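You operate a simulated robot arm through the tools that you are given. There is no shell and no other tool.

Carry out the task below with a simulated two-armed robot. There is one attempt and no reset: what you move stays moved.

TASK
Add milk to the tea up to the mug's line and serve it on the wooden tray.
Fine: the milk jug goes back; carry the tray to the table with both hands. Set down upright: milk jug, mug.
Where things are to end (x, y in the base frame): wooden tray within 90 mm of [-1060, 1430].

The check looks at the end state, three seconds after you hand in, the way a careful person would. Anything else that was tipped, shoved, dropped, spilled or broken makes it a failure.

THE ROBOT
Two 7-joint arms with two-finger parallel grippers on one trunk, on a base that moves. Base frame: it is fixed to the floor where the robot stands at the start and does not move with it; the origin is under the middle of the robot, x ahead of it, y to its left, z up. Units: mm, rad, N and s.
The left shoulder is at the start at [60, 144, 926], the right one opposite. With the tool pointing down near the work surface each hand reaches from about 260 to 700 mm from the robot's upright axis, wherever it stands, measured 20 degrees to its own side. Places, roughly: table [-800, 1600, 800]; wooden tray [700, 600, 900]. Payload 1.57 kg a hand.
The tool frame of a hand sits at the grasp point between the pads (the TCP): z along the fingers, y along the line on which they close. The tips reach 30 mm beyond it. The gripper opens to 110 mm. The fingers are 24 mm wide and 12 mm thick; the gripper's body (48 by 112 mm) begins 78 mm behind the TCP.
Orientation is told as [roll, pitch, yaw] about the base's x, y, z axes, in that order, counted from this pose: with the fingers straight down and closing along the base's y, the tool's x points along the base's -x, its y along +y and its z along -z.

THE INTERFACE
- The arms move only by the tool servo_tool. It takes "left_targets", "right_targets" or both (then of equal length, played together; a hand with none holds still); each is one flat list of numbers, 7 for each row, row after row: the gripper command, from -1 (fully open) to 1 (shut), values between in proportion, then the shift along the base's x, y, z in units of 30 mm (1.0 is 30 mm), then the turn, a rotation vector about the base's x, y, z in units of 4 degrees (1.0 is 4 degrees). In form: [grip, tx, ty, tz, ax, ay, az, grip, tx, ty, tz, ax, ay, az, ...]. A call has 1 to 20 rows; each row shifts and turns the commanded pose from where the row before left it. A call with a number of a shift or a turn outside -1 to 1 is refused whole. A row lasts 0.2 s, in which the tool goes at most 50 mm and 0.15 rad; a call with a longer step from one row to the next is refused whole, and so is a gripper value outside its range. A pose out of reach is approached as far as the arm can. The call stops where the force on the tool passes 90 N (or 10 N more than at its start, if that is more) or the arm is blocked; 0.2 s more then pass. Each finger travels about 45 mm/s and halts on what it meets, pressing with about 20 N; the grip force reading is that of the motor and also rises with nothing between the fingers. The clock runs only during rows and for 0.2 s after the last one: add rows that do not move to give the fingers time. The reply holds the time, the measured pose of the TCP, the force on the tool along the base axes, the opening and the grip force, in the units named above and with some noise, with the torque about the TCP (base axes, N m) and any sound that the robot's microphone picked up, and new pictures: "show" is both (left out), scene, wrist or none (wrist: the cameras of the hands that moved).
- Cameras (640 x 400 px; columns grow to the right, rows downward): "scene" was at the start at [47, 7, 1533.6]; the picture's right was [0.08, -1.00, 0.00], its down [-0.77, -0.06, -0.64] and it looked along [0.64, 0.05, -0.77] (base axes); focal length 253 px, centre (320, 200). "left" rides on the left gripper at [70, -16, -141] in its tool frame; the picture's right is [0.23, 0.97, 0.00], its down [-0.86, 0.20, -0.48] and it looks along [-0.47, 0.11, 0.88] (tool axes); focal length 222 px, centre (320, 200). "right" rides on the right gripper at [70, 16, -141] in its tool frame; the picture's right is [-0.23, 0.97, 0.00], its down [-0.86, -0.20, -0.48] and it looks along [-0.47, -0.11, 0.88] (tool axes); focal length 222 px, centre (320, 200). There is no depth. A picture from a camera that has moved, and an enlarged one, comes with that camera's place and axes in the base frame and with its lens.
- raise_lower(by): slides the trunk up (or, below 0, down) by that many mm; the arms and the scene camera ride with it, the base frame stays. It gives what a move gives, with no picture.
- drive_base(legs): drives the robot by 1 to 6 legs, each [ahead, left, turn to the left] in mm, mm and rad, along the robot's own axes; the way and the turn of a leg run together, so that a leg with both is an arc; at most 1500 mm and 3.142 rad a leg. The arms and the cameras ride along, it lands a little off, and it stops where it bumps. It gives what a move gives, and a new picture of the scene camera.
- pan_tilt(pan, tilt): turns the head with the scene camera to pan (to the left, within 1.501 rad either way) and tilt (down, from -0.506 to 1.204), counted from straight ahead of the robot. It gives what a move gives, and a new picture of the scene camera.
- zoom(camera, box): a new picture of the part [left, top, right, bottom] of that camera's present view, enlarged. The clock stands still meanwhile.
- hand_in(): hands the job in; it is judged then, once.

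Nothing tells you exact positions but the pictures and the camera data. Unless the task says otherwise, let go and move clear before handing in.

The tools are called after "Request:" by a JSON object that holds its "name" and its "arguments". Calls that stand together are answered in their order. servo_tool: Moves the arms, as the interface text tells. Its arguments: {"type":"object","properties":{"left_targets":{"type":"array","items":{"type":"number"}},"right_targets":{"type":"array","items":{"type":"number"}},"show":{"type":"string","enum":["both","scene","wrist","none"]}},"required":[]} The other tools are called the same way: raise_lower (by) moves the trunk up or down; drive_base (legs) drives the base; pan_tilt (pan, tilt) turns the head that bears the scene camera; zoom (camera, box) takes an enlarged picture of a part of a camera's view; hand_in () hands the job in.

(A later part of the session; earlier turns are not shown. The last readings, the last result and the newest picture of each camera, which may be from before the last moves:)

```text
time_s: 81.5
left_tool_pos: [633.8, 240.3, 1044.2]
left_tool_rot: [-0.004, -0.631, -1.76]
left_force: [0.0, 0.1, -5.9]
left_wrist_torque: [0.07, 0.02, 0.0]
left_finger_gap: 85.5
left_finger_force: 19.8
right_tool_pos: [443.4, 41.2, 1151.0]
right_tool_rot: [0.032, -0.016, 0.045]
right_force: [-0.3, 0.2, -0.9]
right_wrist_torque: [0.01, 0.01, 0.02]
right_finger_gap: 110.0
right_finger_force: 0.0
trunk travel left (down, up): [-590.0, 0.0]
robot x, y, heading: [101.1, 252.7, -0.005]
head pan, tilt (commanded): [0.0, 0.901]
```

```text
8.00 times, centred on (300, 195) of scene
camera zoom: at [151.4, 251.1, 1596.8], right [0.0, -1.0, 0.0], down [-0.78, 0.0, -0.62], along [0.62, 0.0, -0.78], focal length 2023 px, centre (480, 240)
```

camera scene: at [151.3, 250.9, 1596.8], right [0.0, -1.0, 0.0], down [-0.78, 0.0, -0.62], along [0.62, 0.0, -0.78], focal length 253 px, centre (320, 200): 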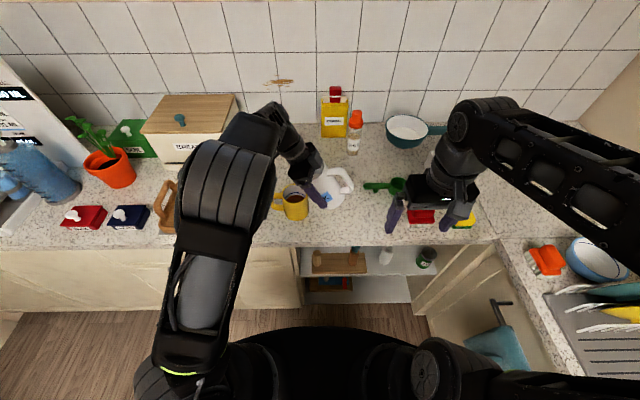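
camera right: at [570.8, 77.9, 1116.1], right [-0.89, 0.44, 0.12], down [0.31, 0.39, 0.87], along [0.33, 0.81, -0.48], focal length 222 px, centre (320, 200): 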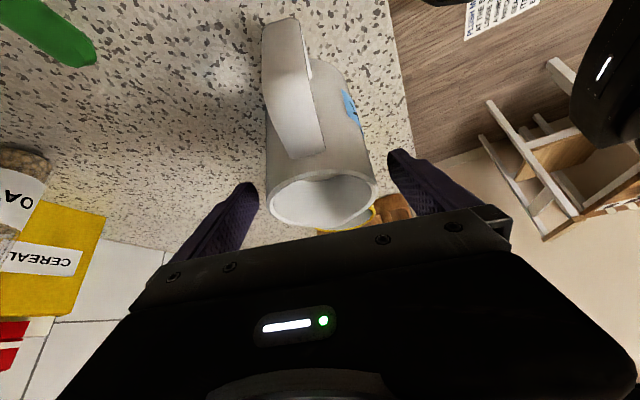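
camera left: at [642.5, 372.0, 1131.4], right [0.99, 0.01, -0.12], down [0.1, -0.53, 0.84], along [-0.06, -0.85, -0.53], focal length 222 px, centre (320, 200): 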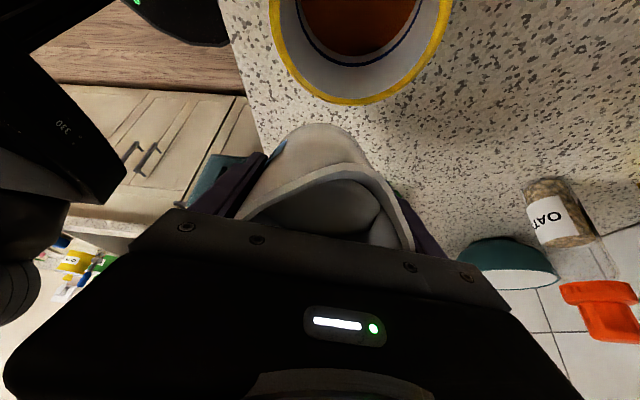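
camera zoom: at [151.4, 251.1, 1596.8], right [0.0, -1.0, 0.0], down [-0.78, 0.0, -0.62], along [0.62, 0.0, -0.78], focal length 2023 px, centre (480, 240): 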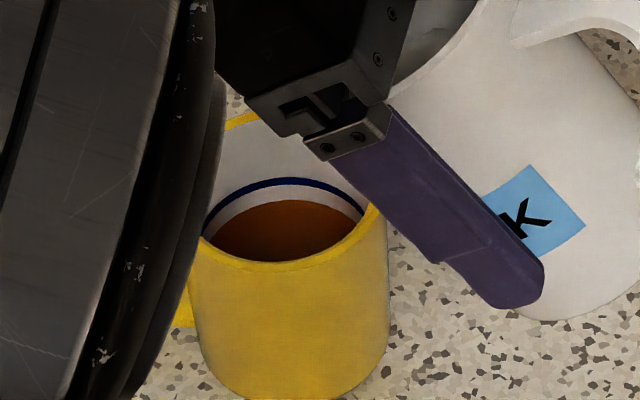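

No milk has flowed at 36°. Next steps to 39°, then finer.

Request:
{"name": "servo_tool", "arguments": {"left_targets": [1, 0, 0, 0, -0.736, 0.1425, 0, 1, 0, 0, 0, 0, 0, 0], "show": "none"}}

Request:
{"name": "zoom", "arguments": {"camera": "scene", "box": [260, 170, 340, 220]}}

Request:
{"name": "servo_tool", "arguments": {"left_targets": [1, 0, 0, 0, -0.491, 0.095, 0, 1, 0, 0, 0, 0, 0, 0], "show": "none"}}

Request:
{"name": "zoom", "arguments": {"camera": "scene", "box": [260, 170, 340, 220]}}

Request:
{"name": "zoom", "arguments": {"camera": "left", "box": [200, 0, 456, 160]}}

```text
time_s: 82.1
left_tool_pos: [630.0, 238.8, 1043.4]
left_tool_rot: [0.002, -0.68, -1.762]
left_force: [-0.8, 0.7, -6.4]
left_wrist_torque: [0.0, -0.02, 0.01]
left_finger_gap: 85.5
left_finger_force: 20.5
left hand out of reach, approached as far as the arm can: row 1
right_tool_pos: [443.7, 40.7, 1150.7]
right_tool_rot: [0.032, -0.015, 0.048]
right_force: [0.3, 0.6, -0.5]
right_wrist_torque: [-0.01, -0.01, 0.0]
right_finger_gap: 109.8
right_finger_force: 0.0
trunk travel left (down, up): [-590.0, 0.0]
robot x, y, heading: [103.7, 253.2, -0.008]
head pan, tilt (commanded): [0.0, 0.901]
```

```text
8.00 times, centred on (300, 195) of scene
camera zoom: at [151.5, 251.0, 1596.8], right [0.0, -1.0, 0.0], down [-0.78, 0.0, -0.62], along [0.62, 0.0, -0.78], focal length 2023 px, centre (480, 240)
```

zoom: 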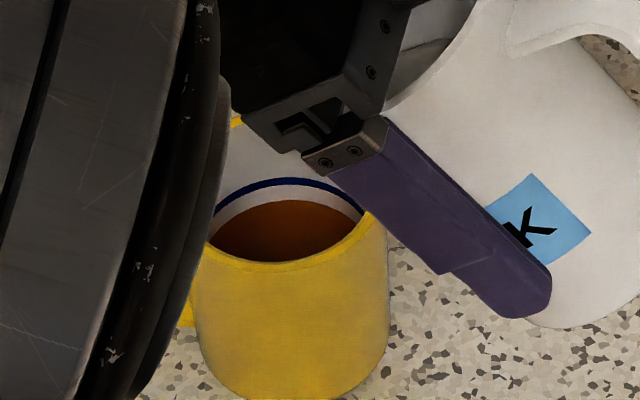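

```text
time_s: 82.7
left_tool_pos: [624.0, 234.7, 1044.8]
left_tool_rot: [-0.001, -0.712, -1.761]
left_force: [0.1, 0.4, -6.6]
left_wrist_torque: [0.05, 0.03, -0.01]
left_finger_gap: 85.5
left_finger_force: 19.8
left hand out of reach, approached as far as the arm can: row 1
right_tool_pos: [443.6, 39.9, 1150.9]
right_tool_rot: [0.032, -0.015, 0.047]
right_force: [0.3, 0.4, 0.1]
right_wrist_torque: [-0.02, -0.01, -0.04]
right_finger_gap: 109.9
right_finger_force: 0.1
trunk travel left (down, up): [-590.0, 0.0]
robot x, y, heading: [105.1, 248.7, -0.006]
head pan, tilt (commanded): [0.0, 0.901]
```

```text
8.00 times, centred on (300, 195) of scene
camera zoom: at [151.6, 251.0, 1596.8], right [0.0, -1.0, 0.0], down [-0.78, 0.0, -0.62], along [0.62, 0.0, -0.78], focal length 2023 px, centre (480, 240)
```

zoom: 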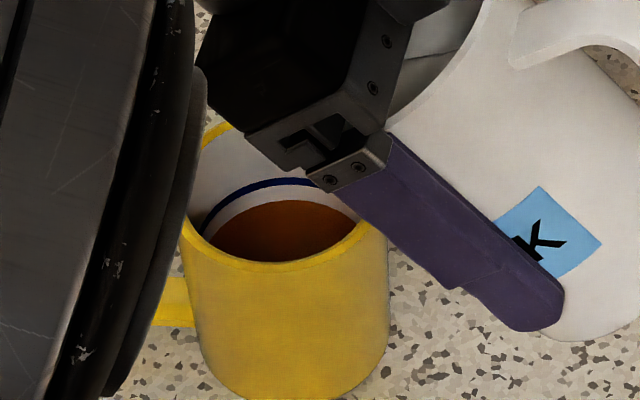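

```text
2.50 times, centred on (328, 80) of left
camera zoom: at [634.3, 380.6, 1105.6], right [0.99, -0.02, -0.15], down [0.13, -0.36, 0.92], along [-0.07, -0.93, -0.36], focal length 555 px, centre (300, 500)
```

zoom: 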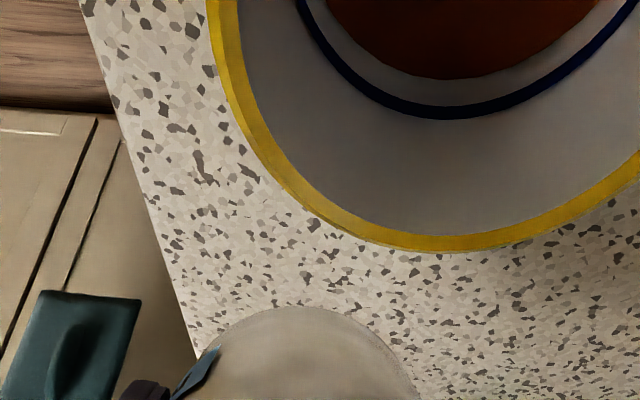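

The left arm has reached a joint limit at about 40° in this direction, before any milk flowed. I'll bring the jug upright again and raise it, then pour from the far-right side of the mug toward the robot, where the wrist can bend further.

Request:
{"name": "servo_tool", "arguments": {"left_targets": [1, 0, -0.1, 0, 0.911, -0.176, 0, 1, 0, -0.1, 0, 0.911, -0.176, 0, 1, 0, -0.1, 0, 0.911, -0.176, 0, 1, 0, 0, 0.15, 0.911, -0.176, 0, 1, 0, 0, 0.15, 0.911, -0.176, 0, 1, 0, 0, 0.15, 0.911, -0.176, 0, 1, 0, 0, 0.15, 0.911, -0.176, 0, 1, 0, 0, 0.15, 0.911, -0.176, 0, 1, 0, 0, 0.2, 0.911, -0.176, 0, 1, 0, 0, 0.2, 0.911, -0.176, 0, 1, 0, 0, 0.2, 0.911, -0.176, 0, 1, 0, 0, 0, 0, 0, 0], "show": "both"}}

Request:
{"name": "zoom", "arguments": {"camera": "left", "box": [200, 100, 456, 260]}}

```text
time_s: 85.3
left_tool_pos: [622.5, 226.1, 1084.0]
left_tool_rot: [-0.004, -0.006, -1.762]
left_force: [-0.7, -0.3, -5.2]
left_wrist_torque: [0.08, -0.03, 0.02]
left_finger_gap: 85.4
left_finger_force: 20.0
right_tool_pos: [443.4, 40.7, 1152.5]
right_tool_rot: [0.032, -0.016, 0.047]
right_force: [0.1, -0.1, -0.4]
right_wrist_torque: [-0.01, 0.03, 0.02]
right_finger_gap: 110.0
right_finger_force: 0.0
trunk travel left (down, up): [-590.0, 0.0]
robot x, y, heading: [107.6, 251.8, -0.0]
head pan, tilt (commanded): [0.0, 0.901]
camera scene: at [151.6, 251.2, 1596.8], right [0.0, -1.0, 0.0], down [-0.78, 0.0, -0.62], along [0.62, 0.0, -0.78], focal length 253 px, centre (320, 200)
camera left: at [620.6, 298.7, 1225.8], right [1.0, 0.04, -0.01], down [0.04, -0.88, 0.48], along [0.01, -0.48, -0.88], focal length 222 px, centre (320, 200)
```

scene: 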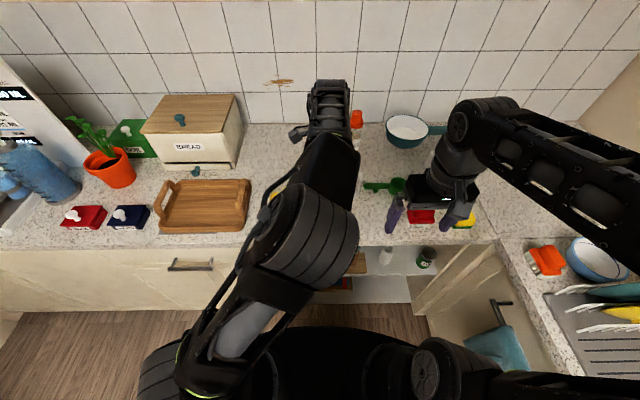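
left: 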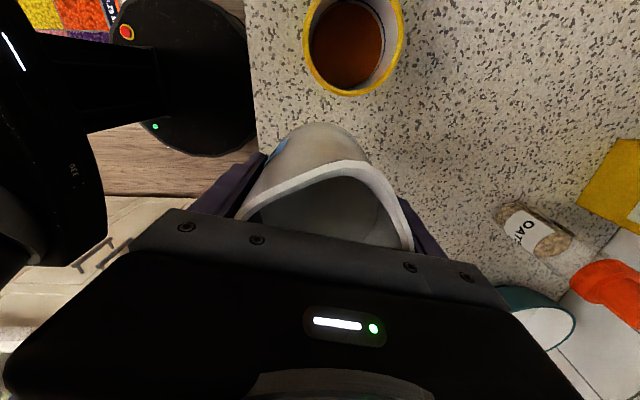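

```text
2.50 times, centred on (328, 180) of left
camera zoom: at [620.6, 298.7, 1225.8], right [1.0, 0.04, -0.01], down [0.04, -0.88, 0.48], along [0.01, -0.48, -0.88], focal length 555 px, centre (300, 250)
```

zoom: 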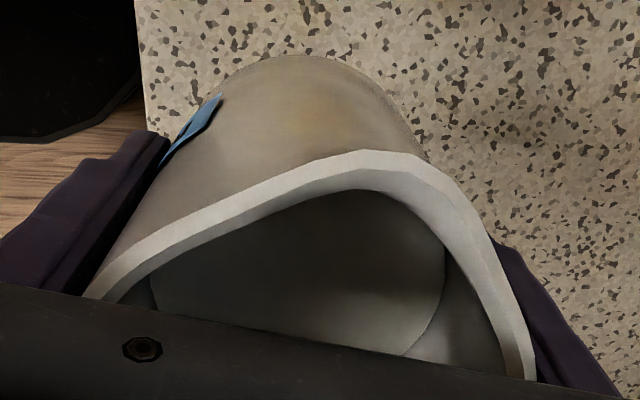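

The jug is upright and still firmly held. I'll drive 50 mm forward for reach, then yaw +45° so the spout faces the mug from the far right.

Request:
{"name": "drive_base", "arguments": {"legs": [[50, 0, 0]]}}

Request:
{"name": "servo_tool", "arguments": {"left_targets": [1, 0.07, 0.08, 0, 0, 0, 0.94, 1, 0.07, 0.08, 0, 0, 0, 0.94, 1, 0.07, 0.08, 0, 0, 0, 0.94, 1, 0.07, 0.08, 0, 0, 0, 0.94, 1, 0.07, 0.08, 0, 0, 0, 0.94, 1, 0.07, 0.08, 0, 0, 0, 0.94, 1, 0.07, 0.08, 0, 0, 0, 0.94, 1, 0.07, 0.08, 0, 0, 0, 0.94, 1, 0.07, 0.08, 0, 0, 0, 0.94, 1, 0.07, 0.08, 0, 0, 0, 0.94, 1, 0.07, 0.08, 0, 0, 0, 0.94, 1, 0.07, 0.08, 0, 0, 0, 0.94, 1, 0, 0, 0, 0, 0, 0], "show": "both"}}

```text
time_s: 86.2
left_tool_pos: [674.4, 226.0, 1082.7]
left_tool_rot: [-0.005, -0.007, -1.762]
left_force: [0.9, 0.9, -7.0]
left_wrist_torque: [0.08, 0.04, 0.0]
left_finger_gap: 85.3
left_finger_force: 20.2
right_tool_pos: [494.5, 39.4, 1151.3]
right_tool_rot: [0.033, -0.013, 0.046]
right_force: [0.9, -0.9, -0.6]
right_wrist_torque: [-0.01, 0.04, -0.03]
right_finger_gap: 110.1
right_finger_force: 0.0
trunk travel left (down, up): [-590.0, 0.0]
robot x, y, heading: [156.1, 251.7, -0.005]
head pan, tilt (commanded): [0.0, 0.901]
camera scene: at [204.2, 250.7, 1596.7], right [0.0, -1.0, 0.0], down [-0.79, 0.0, -0.62], along [0.62, 0.0, -0.79], focal length 253 px, centre (320, 200)
```

scene: 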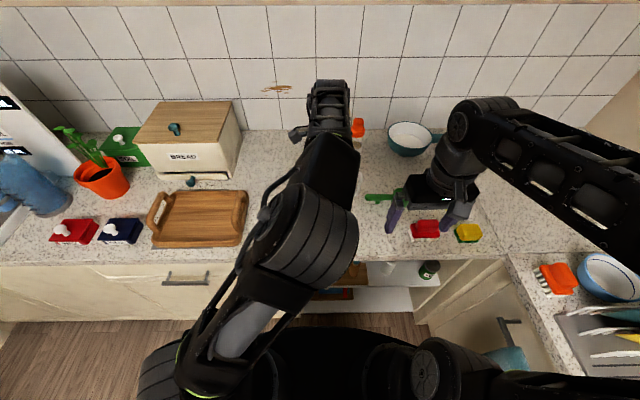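

```text
time_s: 89.0
left_tool_pos: [699.7, 255.0, 1085.0]
left_tool_rot: [-0.006, -0.006, -0.971]
left_force: [-0.3, -0.1, -6.2]
left_wrist_torque: [0.09, 0.03, -0.04]
left_finger_gap: 85.4
left_finger_force: 20.0
right_tool_pos: [493.9, 40.4, 1150.8]
right_tool_rot: [0.031, -0.015, 0.045]
right_force: [0.5, -0.3, -0.3]
right_wrist_torque: [-0.01, 0.02, -0.02]
right_finger_gap: 110.1
right_finger_force: 0.1
trunk travel left (down, up): [-590.0, 0.0]
robot x, y, heading: [156.4, 251.3, -0.008]
head pan, tilt (commanded): [0.0, 0.901]
camera scene: at [201.5, 250.7, 1596.8], right [0.0, -1.0, 0.0], down [-0.78, 0.0, -0.62], along [0.62, 0.0, -0.78], focal length 253 px, centre (320, 200)
camera left: at [645.1, 304.1, 1226.1], right [0.68, 0.74, -0.01], down [0.65, -0.59, 0.48], along [0.35, -0.33, -0.88], focal length 222 px, centre (320, 200)
```

scene: 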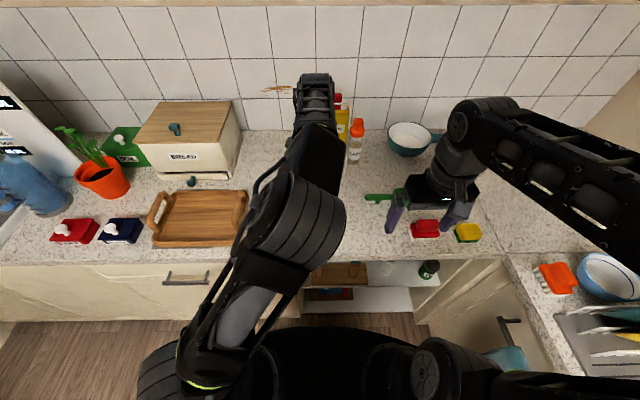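
left: 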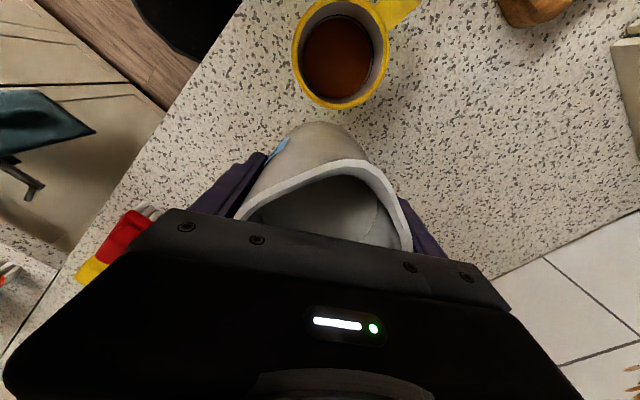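

The spout now faces the mug from the far right and geometry agrees. I'll tilt to 30° while lowering to z ≈ 1045.

Request:
{"name": "servo_tool", "arguments": {"left_targets": [1, 0, 0, 0, -0.619, -0.424, 0, 1, 0, 0, 0, -0.619, -0.424, 0, 1, 0, 0, 0, -0.619, -0.424, 0, 1, 0, 0, 0, -0.619, -0.424, 0, 1, 0, 0, 0, -0.619, -0.424, 0, 1, 0, 0, -0.267, -0.619, -0.424, 0, 1, 0, 0, -0.267, -0.619, -0.424, 0, 1, 0, 0, -0.267, -0.619, -0.424, 0, 1, 0, 0, -0.267, -0.619, -0.424, 0, 1, 0, 0, -0.267, -0.619, -0.424, 0, 1, 0, 0, 0, 0, 0, 0], "show": "both"}}

Request:
{"name": "zoom", "arguments": {"camera": "scene", "box": [240, 150, 368, 230]}}

Request:
{"name": "zoom", "arguments": {"camera": "left", "box": [200, 0, 456, 160]}}

Request:
{"name": "zoom", "arguments": {"camera": "left", "box": [200, 100, 456, 260]}}

```text
time_s: 91.4
left_tool_pos: [698.2, 255.4, 1042.8]
left_tool_rot: [-0.003, -0.532, -0.973]
left_force: [-0.3, 0.4, -6.3]
left_wrist_torque: [0.07, 0.02, 0.01]
left_finger_gap: 85.0
left_finger_force: 19.7
right_tool_pos: [494.5, 39.9, 1150.9]
right_tool_rot: [0.031, -0.015, 0.046]
right_force: [-0.4, -0.4, -0.5]
right_wrist_torque: [0.0, 0.0, -0.01]
right_finger_gap: 109.9
right_finger_force: 0.1
trunk travel left (down, up): [-590.0, 0.0]
robot x, y, heading: [157.9, 249.2, -0.004]
head pan, tilt (commanded): [0.0, 0.901]
camera scene: at [201.6, 250.6, 1596.8], right [0.0, -1.0, 0.0], down [-0.78, 0.0, -0.62], along [0.62, 0.0, -0.78], focal length 253 px, centre (320, 200)
camera left: at [611.0, 355.4, 1130.1], right [0.7, 0.71, -0.12], down [0.45, -0.3, 0.84], along [0.56, -0.64, -0.52], focal length 222 px, centre (320, 200)
```

scene: 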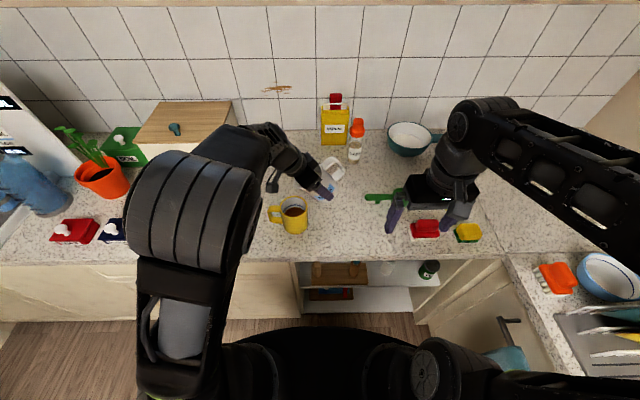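
left: 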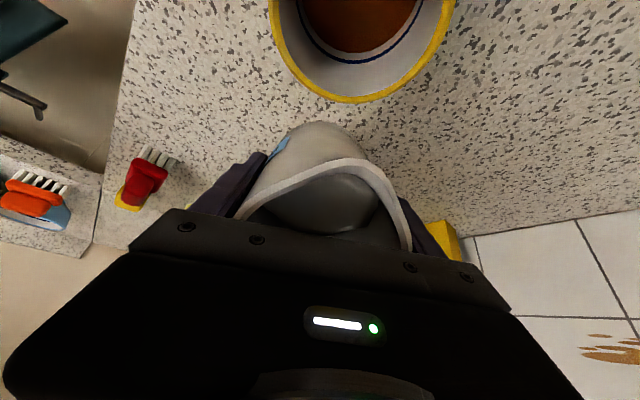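

```text
5.00 times, centred on (304, 190) of scene
camera zoom: at [201.6, 250.6, 1596.8], right [0.0, -1.0, 0.0], down [-0.78, 0.0, -0.62], along [0.62, 0.0, -0.78], focal length 1264 px, centre (400, 250)
```

zoom: 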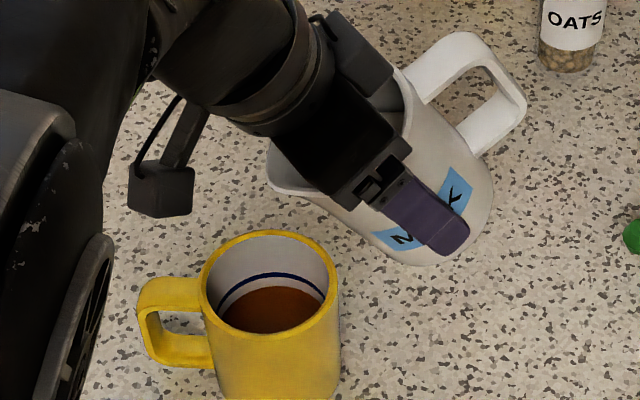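

```text
2.50 times, centred on (328, 80) of left
camera zoom: at [611.0, 355.4, 1130.1], right [0.7, 0.71, -0.12], down [0.45, -0.3, 0.84], along [0.56, -0.64, -0.52], focal length 555 px, centre (300, 500)
```

zoom: 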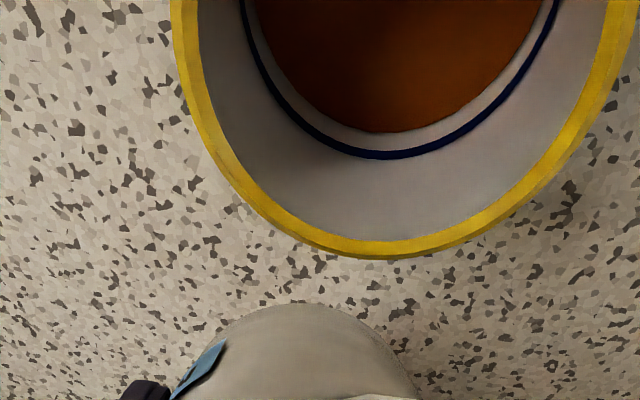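

```text
2.50 times, centred on (328, 180) of left
camera zoom: at [611.0, 355.4, 1130.1], right [0.7, 0.71, -0.12], down [0.45, -0.3, 0.84], along [0.56, -0.64, -0.52], focal length 555 px, centre (300, 250)
```

zoom: 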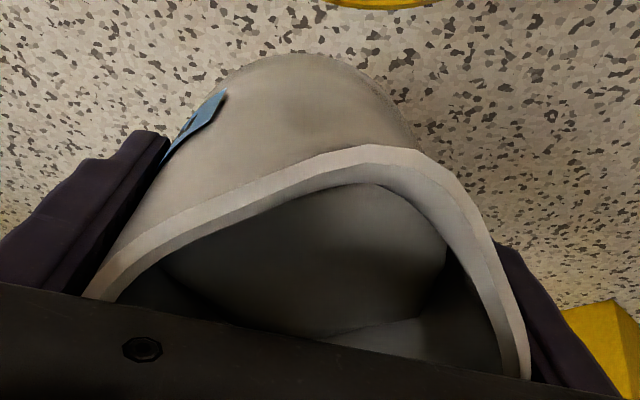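

Now the scene camera sees the mug's inside, the line and the jug's spout all at once. I keep tilting in small steps.

Request:
{"name": "servo_tool", "arguments": {"left_targets": [1, 0, 0, 0, -0.619, -0.424, 0, 1, 0, 0, 0, -0.619, -0.424, 0, 1, 0, 0, 0, -0.619, -0.424, 0, 1, 0, 0, 0, 0, 0, 0], "show": "none"}}

Request:
{"name": "zoom", "arguments": {"camera": "scene", "box": [256, 160, 336, 210]}}

Request:
{"name": "zoom", "arguments": {"camera": "left", "box": [200, 100, 456, 260]}}

```text
time_s: 92.4
left_tool_pos: [697.3, 255.3, 1043.7]
left_tool_rot: [-0.002, -0.688, -0.973]
left_force: [-0.2, 0.1, -5.9]
left_wrist_torque: [0.05, 0.03, 0.02]
left_finger_gap: 85.3
left_finger_force: 20.0
right_tool_pos: [492.5, 40.1, 1151.5]
right_tool_rot: [0.032, -0.015, 0.046]
right_force: [-0.7, 0.8, -0.6]
right_wrist_torque: [0.0, -0.01, 0.02]
right_finger_gap: 109.8
right_finger_force: 0.0
trunk travel left (down, up): [-590.0, 0.0]
robot x, y, heading: [152.4, 253.3, -0.001]
head pan, tilt (commanded): [0.0, 0.901]
```

```text
8.00 times, centred on (296, 185) of scene
camera zoom: at [201.7, 250.6, 1596.8], right [0.0, -1.0, 0.0], down [-0.78, 0.0, -0.62], along [0.62, 0.0, -0.78], focal length 2023 px, centre (512, 320)
```

zoom: 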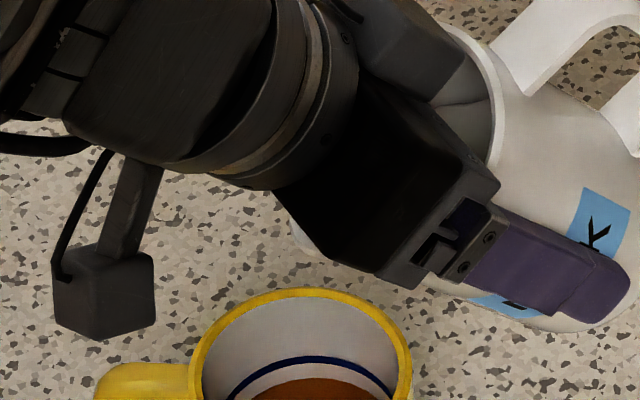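

```text
2.50 times, centred on (328, 180) of left
camera zoom: at [603.6, 365.1, 1109.1], right [0.71, 0.69, -0.15], down [0.37, -0.18, 0.91], along [0.6, -0.7, -0.38], focal length 555 px, centre (300, 250)
```

zoom: 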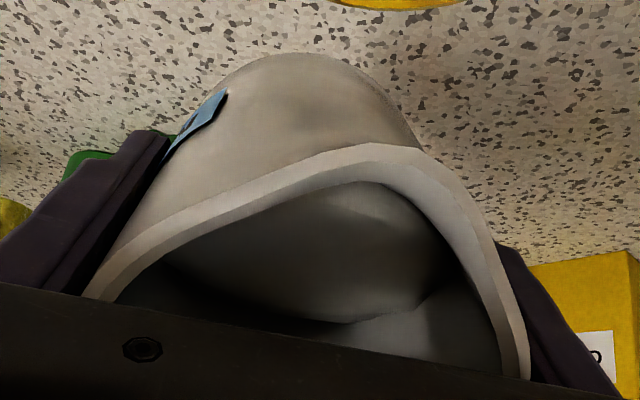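

Still no flow at 39°, no reach problems. Continuing in 2° steps.

Request:
{"name": "servo_tool", "arguments": {"left_targets": [1, 0, 0, 0, -0.4125, -0.2825, 0, 1, 0, 0, 0, 0, 0, 0], "show": "none"}}

Request:
{"name": "zoom", "arguments": {"camera": "scene", "box": [256, 180, 336, 230]}}

Request:
{"name": "servo_tool", "arguments": {"left_targets": [1, 0, 0, 0, -0.4125, -0.2825, 0, 1, 0, 0, 0, 0, 0, 0], "show": "none"}}

Request:
{"name": "zoom", "arguments": {"camera": "scene", "box": [256, 180, 336, 230]}}

```text
time_s: 93.0
left_tool_pos: [698.7, 256.3, 1043.1]
left_tool_rot: [-0.006, -0.723, -0.975]
left_force: [-0.1, -0.7, -6.6]
left_wrist_torque: [0.05, 0.06, 0.01]
left_finger_gap: 85.2
left_finger_force: 20.8
right_tool_pos: [493.8, 40.3, 1150.6]
right_tool_rot: [0.03, -0.014, 0.046]
right_force: [0.0, -0.3, -0.6]
right_wrist_torque: [-0.03, -0.02, -0.01]
right_finger_gap: 110.2
right_finger_force: 0.0
trunk travel left (down, up): [-590.0, 0.0]
robot x, y, heading: [157.7, 250.4, -0.005]
head pan, tilt (commanded): [0.0, 0.901]
```

```text
8.00 times, centred on (296, 205) of scene
camera zoom: at [201.6, 250.7, 1596.8], right [0.0, -1.0, 0.0], down [-0.78, 0.0, -0.62], along [0.62, 0.0, -0.78], focal length 2023 px, centre (512, 160)
```

zoom: 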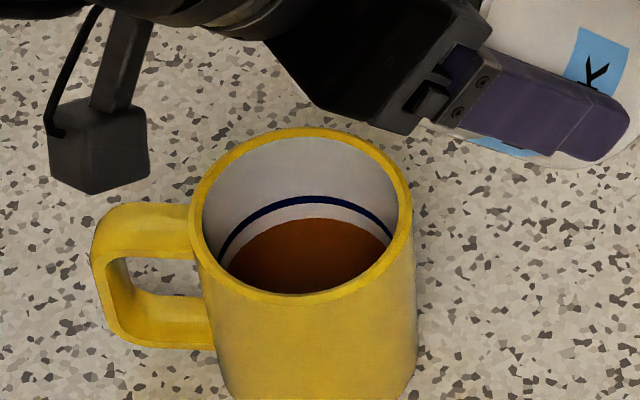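

```text
time_s: 93.6
left_tool_pos: [697.8, 255.7, 1043.6]
left_tool_rot: [-0.003, -0.758, -0.974]
left_force: [-0.4, 1.2, -7.3]
left_wrist_torque: [0.06, 0.03, -0.02]
left_finger_gap: 85.1
left_finger_force: 20.2
right_tool_pos: [493.3, 40.0, 1151.6]
right_tool_rot: [0.031, -0.017, 0.045]
right_force: [0.2, 0.4, 0.6]
right_wrist_torque: [0.01, 0.02, -0.01]
right_finger_gap: 109.9
right_finger_force: 0.0
trunk travel left (down, up): [-590.0, 0.0]
robot x, y, heading: [158.6, 252.8, -0.01]
head pan, tilt (commanded): [0.0, 0.901]
```

```text
8.00 times, centred on (296, 205) of scene
camera zoom: at [201.6, 250.7, 1596.8], right [0.0, -1.0, 0.0], down [-0.78, 0.0, -0.62], along [0.62, 0.0, -0.78], focal length 2023 px, centre (512, 160)
```

zoom: 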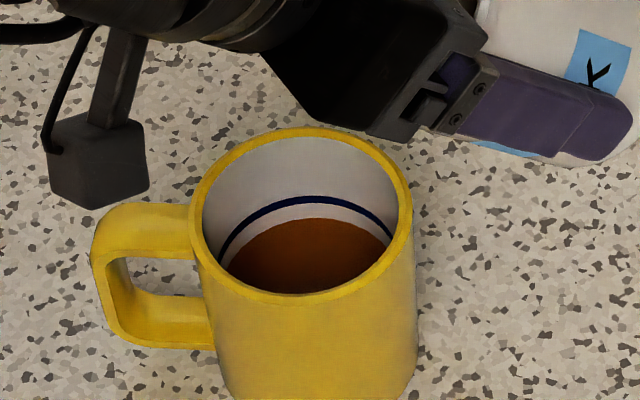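

No flow at 43° yet. I continue; the predicted start is around 45°.

Request:
{"name": "servo_tool", "arguments": {"left_targets": [1, 0, 0, 0, -0.4125, -0.2825, 0, 1, 0, 0, 0, 0, 0, 0], "show": "none"}}

Request:
{"name": "zoom", "arguments": {"camera": "scene", "box": [256, 180, 336, 230]}}

Request:
{"name": "zoom", "arguments": {"camera": "left", "box": [200, 60, 456, 220]}}

```text
time_s: 94.2
left_tool_pos: [698.9, 254.7, 1045.2]
left_tool_rot: [-0.002, -0.793, -0.977]
left_force: [-0.9, -0.2, -6.4]
left_wrist_torque: [0.04, 0.02, 0.0]
left_finger_gap: 85.3
left_finger_force: 20.6
right_tool_pos: [494.9, 40.0, 1152.2]
right_tool_rot: [0.032, -0.014, 0.046]
right_force: [0.9, -0.4, 1.0]
right_wrist_torque: [0.0, 0.0, -0.02]
right_finger_gap: 110.0
right_finger_force: 0.0
trunk travel left (down, up): [-590.0, 0.0]
robot x, y, heading: [154.5, 252.2, -0.004]
head pan, tilt (commanded): [0.0, 0.901]
```

```text
8.00 times, centred on (296, 205) of scene
camera zoom: at [201.6, 250.7, 1596.8], right [0.0, -1.0, 0.0], down [-0.78, 0.0, -0.62], along [0.62, 0.0, -0.78], focal length 2023 px, centre (512, 160)
```

zoom: 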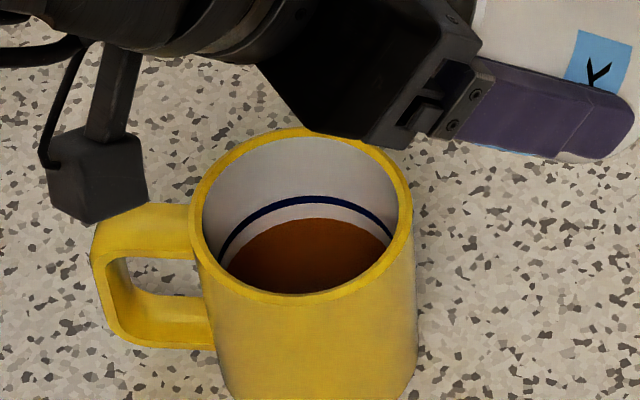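

```text
2.50 times, centred on (328, 140) of left
camera zoom: at [600.5, 369.7, 1093.5], right [0.72, 0.68, -0.16], down [0.31, -0.1, 0.94], along [0.62, -0.73, -0.28], focal length 555 px, centre (300, 350)
```

zoom: 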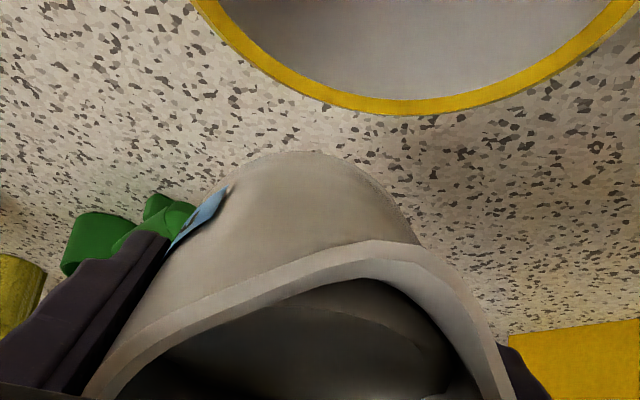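

The lip apex is exactly above the mug's centre (650, 325, 1057). I'll look closely inside the jug to see how near the milk is to the lip.

Request:
{"name": "zoom", "arguments": {"camera": "left", "box": [260, 140, 420, 240]}}

Request:
{"name": "servo_tool", "arguments": {"left_targets": [1, 0, 0, 0, -0.4125, -0.2825, 0, 1, 0, 0, 0, 0, 0, 0], "show": "none"}}

Request:
{"name": "zoom", "arguments": {"camera": "left", "box": [260, 140, 420, 240]}}

Request:
{"name": "zoom", "arguments": {"camera": "scene", "box": [256, 180, 336, 230]}}

```text
4.00 times, centred on (340, 190) of left
camera zoom: at [600.5, 369.7, 1093.5], right [0.72, 0.68, -0.16], down [0.31, -0.1, 0.94], along [0.62, -0.73, -0.28], focal length 888 px, centre (240, 240)
```

zoom: 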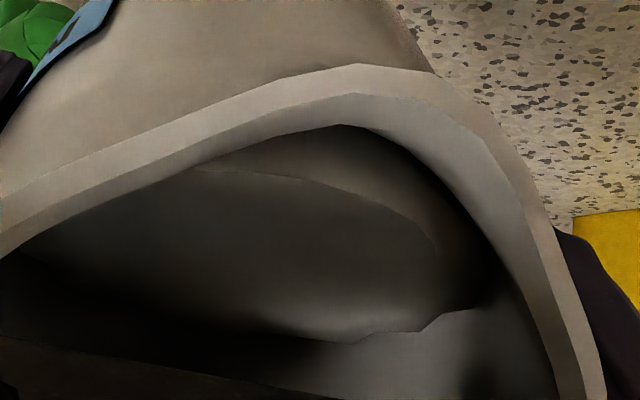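

```text
time_s: 94.8
left_tool_pos: [697.9, 255.4, 1043.8]
left_tool_rot: [-0.002, -0.827, -0.974]
left_force: [-0.2, -1.5, -5.8]
left_wrist_torque: [0.04, 0.03, 0.04]
left_finger_gap: 85.4
left_finger_force: 19.4
right_tool_pos: [493.1, 39.3, 1151.4]
right_tool_rot: [0.03, -0.016, 0.045]
right_force: [0.5, 0.2, -0.3]
right_wrist_torque: [0.04, 0.03, 0.01]
right_finger_gap: 110.1
right_finger_force: 0.2
trunk travel left (down, up): [-590.0, 0.0]
robot x, y, heading: [155.1, 252.0, -0.004]
head pan, tilt (commanded): [0.0, 0.901]
```

```text
4.00 times, centred on (340, 190) of left
camera zoom: at [599.3, 371.2, 1088.1], right [0.72, 0.67, -0.17], down [0.29, -0.07, 0.95], along [0.63, -0.74, -0.25], focal length 888 px, centre (240, 240)
```

zoom: 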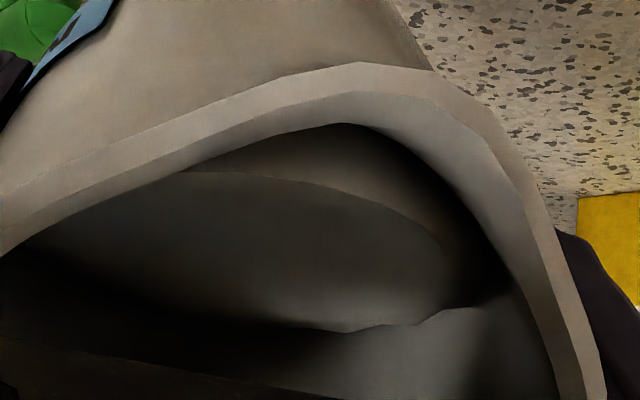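

```text
8.00 times, centred on (296, 205) of scene
camera zoom: at [201.6, 250.8, 1596.8], right [0.0, -1.0, 0.0], down [-0.78, 0.0, -0.62], along [0.62, 0.0, -0.78], focal length 2023 px, centre (512, 160)
```

zoom: 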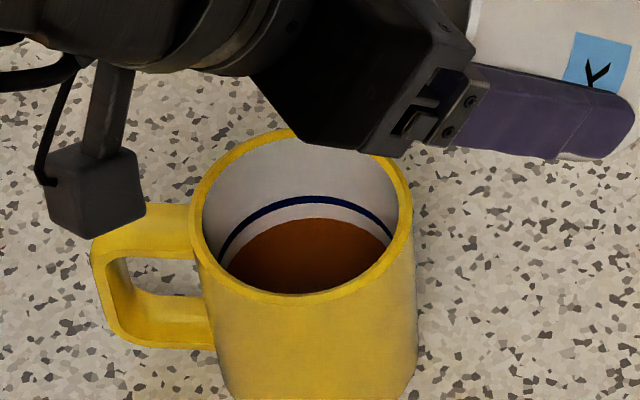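

Still nothing at 47°; the milk must be lower in the jug than I estimated. I go on in 2° steps watching the mug.

Request:
{"name": "servo_tool", "arguments": {"left_targets": [1, 0, 0, 0, -0.4125, -0.2825, 0, 1, 0, 0, 0, 0, 0, 0], "show": "none"}}

Request:
{"name": "zoom", "arguments": {"camera": "left", "box": [200, 60, 456, 220]}}

Request:
{"name": "zoom", "arguments": {"camera": "scene", "box": [256, 180, 336, 230]}}

```text
time_s: 95.4
left_tool_pos: [697.4, 254.8, 1043.6]
left_tool_rot: [-0.001, -0.863, -0.975]
left_force: [-0.6, 0.2, -5.8]
left_wrist_torque: [0.09, 0.03, -0.01]
left_finger_gap: 85.0
left_finger_force: 20.4
right_tool_pos: [493.7, 40.1, 1151.2]
right_tool_rot: [0.031, -0.016, 0.045]
right_force: [0.0, 0.9, -0.7]
right_wrist_torque: [0.0, -0.01, -0.01]
right_finger_gap: 110.1
right_finger_force: 0.1
trunk travel left (down, up): [-590.0, 0.0]
robot x, y, heading: [156.7, 251.2, -0.007]
head pan, tilt (commanded): [0.0, 0.901]
```

```text
2.50 times, centred on (328, 140) of left
camera zoom: at [598.3, 372.4, 1083.3], right [0.72, 0.67, -0.17], down [0.27, -0.05, 0.96], along [0.63, -0.74, -0.22], focal length 555 px, centre (300, 350)
```

zoom: 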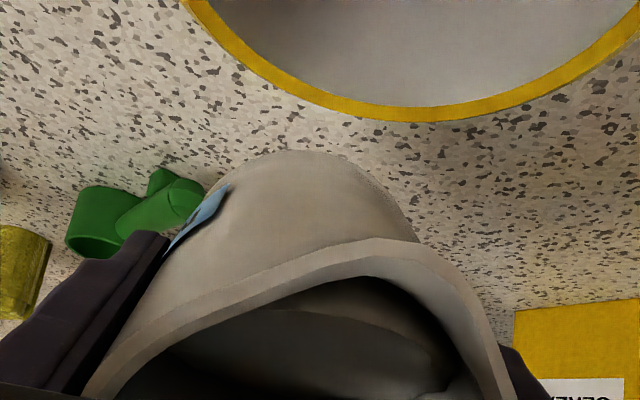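

```text
8.00 times, centred on (296, 205) of scene
camera zoom: at [201.6, 250.8, 1596.8], right [0.0, -1.0, 0.0], down [-0.78, 0.0, -0.62], along [0.62, 0.0, -0.78], focal length 2023 px, centre (512, 160)
```

zoom: 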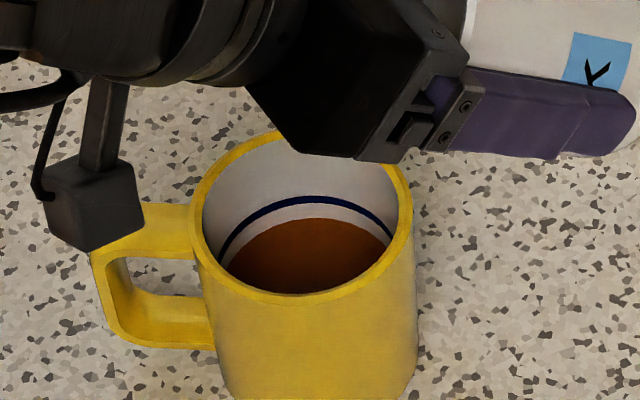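

49° and still dry. Next steps: 51° and 53°.

Request:
{"name": "servo_tool", "arguments": {"left_targets": [1, 0, 0, 0, -0.4125, -0.2825, 0, 1, 0, 0, 0, 0, 0, 0], "show": "none"}}

Request:
{"name": "zoom", "arguments": {"camera": "left", "box": [200, 60, 456, 220]}}

Request:
{"name": "zoom", "arguments": {"camera": "scene", "box": [256, 180, 336, 230]}}

```text
time_s: 96.0
left_tool_pos: [697.9, 254.1, 1044.1]
left_tool_rot: [-0.001, -0.896, -0.977]
left_force: [0.8, 0.1, -6.4]
left_wrist_torque: [0.04, 0.02, -0.03]
left_finger_gap: 85.3
left_finger_force: 20.2
right_tool_pos: [492.7, 39.9, 1150.6]
right_tool_rot: [0.031, -0.017, 0.044]
right_force: [-0.2, -0.3, -0.3]
right_wrist_torque: [0.01, -0.01, -0.01]
right_finger_gap: 109.9
right_finger_force: 0.0
trunk travel left (down, up): [-590.0, 0.0]
robot x, y, heading: [155.9, 251.9, -0.004]
head pan, tilt (commanded): [0.0, 0.901]
```

```text
2.50 times, centred on (328, 140) of left
camera zoom: at [597.6, 373.4, 1078.3], right [0.73, 0.66, -0.18], down [0.25, -0.02, 0.97], along [0.64, -0.75, -0.18], focal length 555 px, centre (300, 350)
```

zoom: 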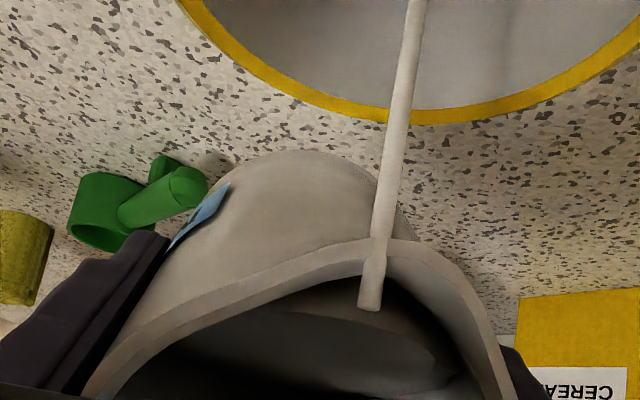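

```text
8.00 times, centred on (296, 205) of scene
camera zoom: at [201.6, 250.8, 1596.8], right [0.0, -1.0, 0.0], down [-0.78, 0.0, -0.62], along [0.62, 0.0, -0.78], focal length 2023 px, centre (512, 160)
```

zoom: 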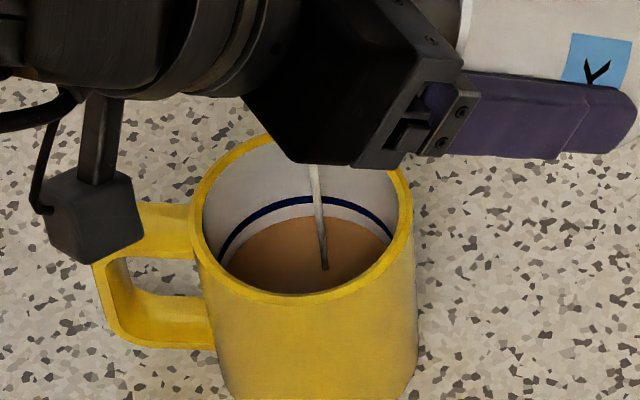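

Milk is flowing in a thin stream right into the mug and the tea is turning lighter. I hold this angle for a moment and watch the level.

Request:
{"name": "servo_tool", "arguments": {"left_targets": [1, 0, 0, 0, 0, 0, 0], "show": "none"}}

Request:
{"name": "zoom", "arguments": {"camera": "scene", "box": [272, 195, 320, 225]}}

Request:
{"name": "zoom", "arguments": {"camera": "left", "box": [200, 60, 456, 220]}}

```text
time_s: 96.4
left_tool_pos: [697.3, 255.4, 1043.2]
left_tool_rot: [-0.003, -0.899, -0.976]
left_force: [0.2, -0.2, -5.9]
left_wrist_torque: [0.05, 0.03, 0.01]
left_finger_gap: 84.9
left_finger_force: 20.0
right_tool_pos: [493.2, 40.1, 1150.9]
right_tool_rot: [0.032, -0.016, 0.046]
right_force: [0.7, 0.8, 0.3]
right_wrist_torque: [0.01, 0.01, 0.01]
right_finger_gap: 110.1
right_finger_force: 0.1
trunk travel left (down, up): [-590.0, 0.0]
robot x, y, heading: [158.3, 250.3, -0.006]
head pan, tilt (commanded): [0.0, 0.901]
```

```text
13.33 times, centred on (296, 210) of scene
camera zoom: at [201.6, 250.8, 1596.8], right [0.0, -1.0, 0.0], down [-0.78, 0.0, -0.62], along [0.62, 0.0, -0.78], focal length 3372 px, centre (640, 67)
```

zoom: 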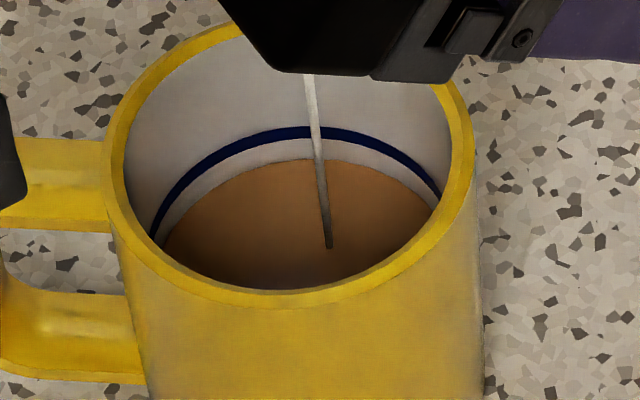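

```text
2.50 times, centred on (328, 140) of left
camera zoom: at [597.6, 373.3, 1078.2], right [0.73, 0.66, -0.18], down [0.26, -0.02, 0.97], along [0.64, -0.75, -0.18], focal length 555 px, centre (300, 350)
```

zoom: 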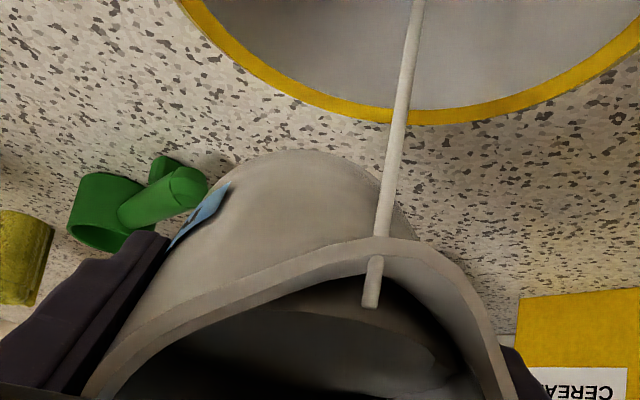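

The stream is thinning and the level has risen slightly; about 20 px of gap to the line remain. I'll tilt 1.5° further and hold.

Request:
{"name": "servo_tool", "arguments": {"left_targets": [1, 0, 0, 0, -0.309, -0.212, 0, 1, 0, 0, 0, 0, 0, 0, 1, 0, 0, 0, 0, 0, 0, 1, 0, 0, 0, 0, 0, 0], "show": "none"}}

Request:
{"name": "zoom", "arguments": {"camera": "scene", "box": [272, 195, 320, 225]}}

Request:
{"name": "zoom", "arguments": {"camera": "left", "box": [200, 60, 456, 220]}}

```text
time_s: 97.4
left_tool_pos: [698.7, 254.6, 1043.5]
left_tool_rot: [-0.001, -0.925, -0.975]
left_force: [-0.5, 0.6, -6.1]
left_wrist_torque: [0.04, 0.04, -0.02]
left_finger_gap: 84.9
left_finger_force: 20.4
right_tool_pos: [493.7, 39.6, 1151.0]
right_tool_rot: [0.031, -0.014, 0.046]
right_force: [0.0, 0.2, 0.3]
right_wrist_torque: [-0.01, 0.0, -0.01]
right_finger_gap: 109.9
right_finger_force: 0.2
trunk travel left (down, up): [-590.0, 0.0]
robot x, y, heading: [154.4, 251.2, -0.003]
head pan, tilt (commanded): [0.0, 0.901]
```

```text
13.33 times, centred on (296, 210) of scene
camera zoom: at [201.6, 250.9, 1596.8], right [0.0, -1.0, 0.0], down [-0.78, 0.0, -0.62], along [0.62, 0.0, -0.78], focal length 3372 px, centre (640, 67)
```

zoom: 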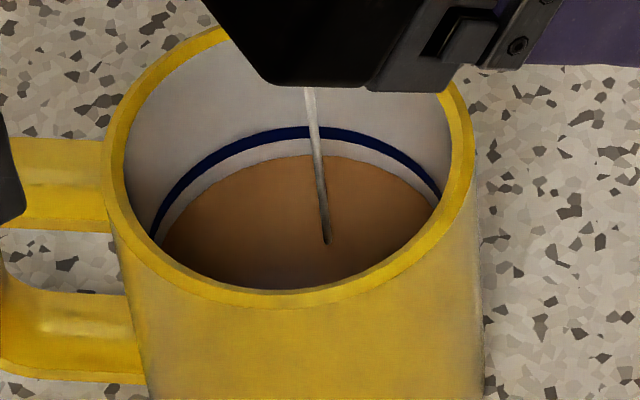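

```text
2.50 times, centred on (328, 140) of left
camera zoom: at [597.1, 374.1, 1074.1], right [0.73, 0.66, -0.18], down [0.24, 0.0, 0.97], along [0.64, -0.75, -0.16], focal length 555 px, centre (300, 350)
```

zoom: 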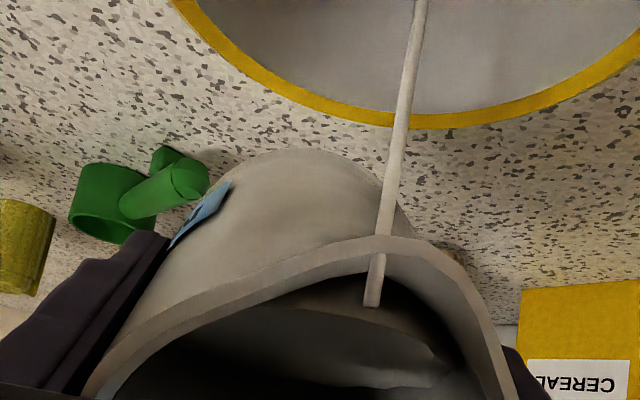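

The gap shrinks (about 16 px left). I'll tilt another 1.5° and hold a bit longer.

Request:
{"name": "servo_tool", "arguments": {"left_targets": [1, 0, 0, 0, -0.309, -0.212, 0, 1, 0, 0, 0, 0, 0, 0, 1, 0, 0, 0, 0, 0, 0, 1, 0, 0, 0, 0, 0, 0, 1, 0, 0, 0, 0, 0, 0], "show": "none"}}

Request:
{"name": "zoom", "arguments": {"camera": "scene", "box": [272, 195, 320, 225]}}

Request:
{"name": "zoom", "arguments": {"camera": "left", "box": [200, 60, 456, 220]}}

```text
time_s: 98.6
left_tool_pos: [698.2, 255.6, 1043.8]
left_tool_rot: [-0.003, -0.948, -0.976]
left_force: [-1.2, -0.1, -5.1]
left_wrist_torque: [0.05, 0.0, 0.0]
left_finger_gap: 85.0
left_finger_force: 19.9
right_tool_pos: [494.4, 39.6, 1151.6]
right_tool_rot: [0.03, -0.016, 0.046]
right_force: [1.0, 0.0, -0.4]
right_wrist_torque: [0.01, -0.02, -0.01]
right_finger_gap: 110.0
right_finger_force: 0.0
trunk travel left (down, up): [-590.0, 0.0]
robot x, y, heading: [155.7, 249.8, -0.007]
head pan, tilt (commanded): [0.0, 0.901]
```

```text
13.33 times, centred on (296, 210) of scene
camera zoom: at [201.6, 250.8, 1596.8], right [0.0, -1.0, 0.0], down [-0.78, 0.0, -0.62], along [0.62, 0.0, -0.78], focal length 3372 px, centre (640, 67)
```

zoom: 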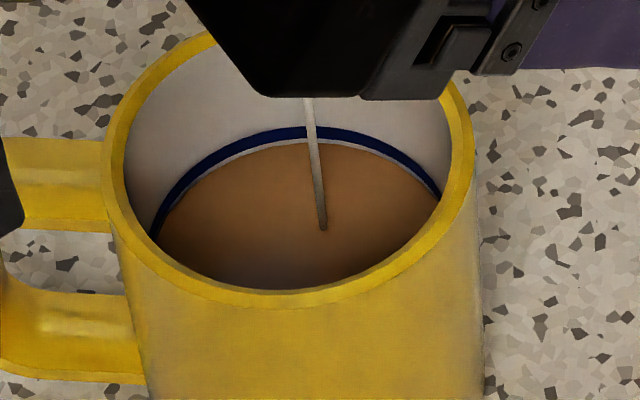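

```text
2.50 times, centred on (328, 140) of left
camera zoom: at [596.9, 375.1, 1070.2], right [0.73, 0.65, -0.19], down [0.23, 0.02, 0.97], along [0.64, -0.76, -0.13], focal length 555 px, centre (300, 350)
```

zoom: 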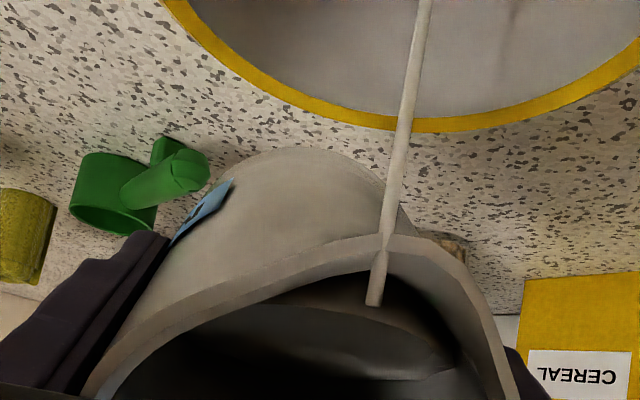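

The level is only about 1–1.5 mm under the line's lower edge now. I'll let it run 0.4 s more, then tilt back to stop the flow and check.

Request:
{"name": "servo_tool", "arguments": {"left_targets": [1, 0, 0, 0, 0, 0, 0, 1, 0, 0, 0, 0, 0, 0, 1, 0, 0, 0, 0.825, 0.565, 0, 1, 0, 0, 0, 0.825, 0.565, 0], "show": "none"}}

Request:
{"name": "zoom", "arguments": {"camera": "scene", "box": [272, 195, 320, 225]}}

Request:
{"name": "zoom", "arguments": {"camera": "left", "box": [200, 60, 456, 220]}}

```text
time_s: 99.6
left_tool_pos: [699.2, 255.5, 1044.9]
left_tool_rot: [-0.004, -0.81, -0.972]
left_force: [-0.7, -0.2, -5.9]
left_wrist_torque: [0.03, 0.07, 0.01]
left_finger_gap: 84.7
left_finger_force: 19.8
right_tool_pos: [493.4, 40.7, 1150.8]
right_tool_rot: [0.03, -0.016, 0.045]
right_force: [0.7, -0.1, 0.2]
right_wrist_torque: [-0.02, 0.02, 0.01]
right_finger_gap: 110.1
right_finger_force: 0.0
trunk travel left (down, up): [-590.0, 0.0]
robot x, y, heading: [156.1, 250.7, -0.008]
head pan, tilt (commanded): [0.0, 0.901]
```

```text
13.33 times, centred on (296, 210) of scene
camera zoom: at [201.6, 250.7, 1596.8], right [0.0, -1.0, 0.0], down [-0.78, 0.0, -0.62], along [0.62, 0.0, -0.78], focal length 3372 px, centre (640, 67)
```

zoom: 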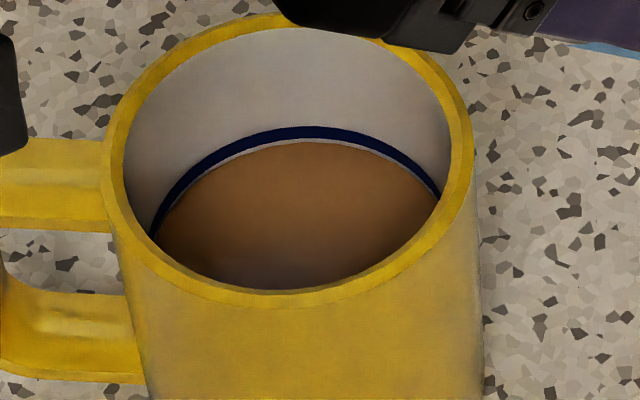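

```text
2.50 times, centred on (328, 140) of left
camera zoom: at [599.8, 371.0, 1092.0], right [0.72, 0.68, -0.17], down [0.3, -0.09, 0.95], along [0.63, -0.73, -0.27], focal length 555 px, centre (300, 350)
```

zoom: 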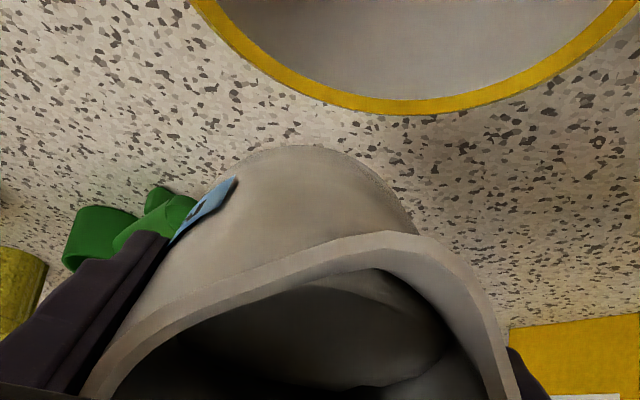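

The flow has stopped, and the level sits just under the line's lower edge. A closer look.

Request:
{"name": "zoom", "arguments": {"camera": "scene", "box": [282, 198, 306, 213]}}

```text
16.00 times, centred on (294, 206) of scene
camera zoom: at [201.6, 250.7, 1596.8], right [0.0, -1.0, 0.0], down [-0.78, 0.0, -0.62], along [0.62, 0.0, -0.78], focal length 4046 px, centre (736, 112)
```

zoom: 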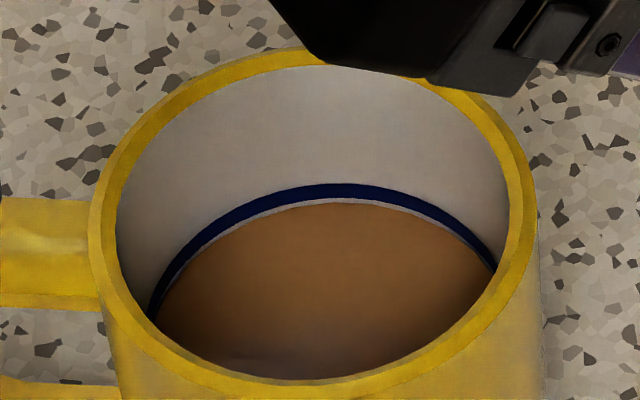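

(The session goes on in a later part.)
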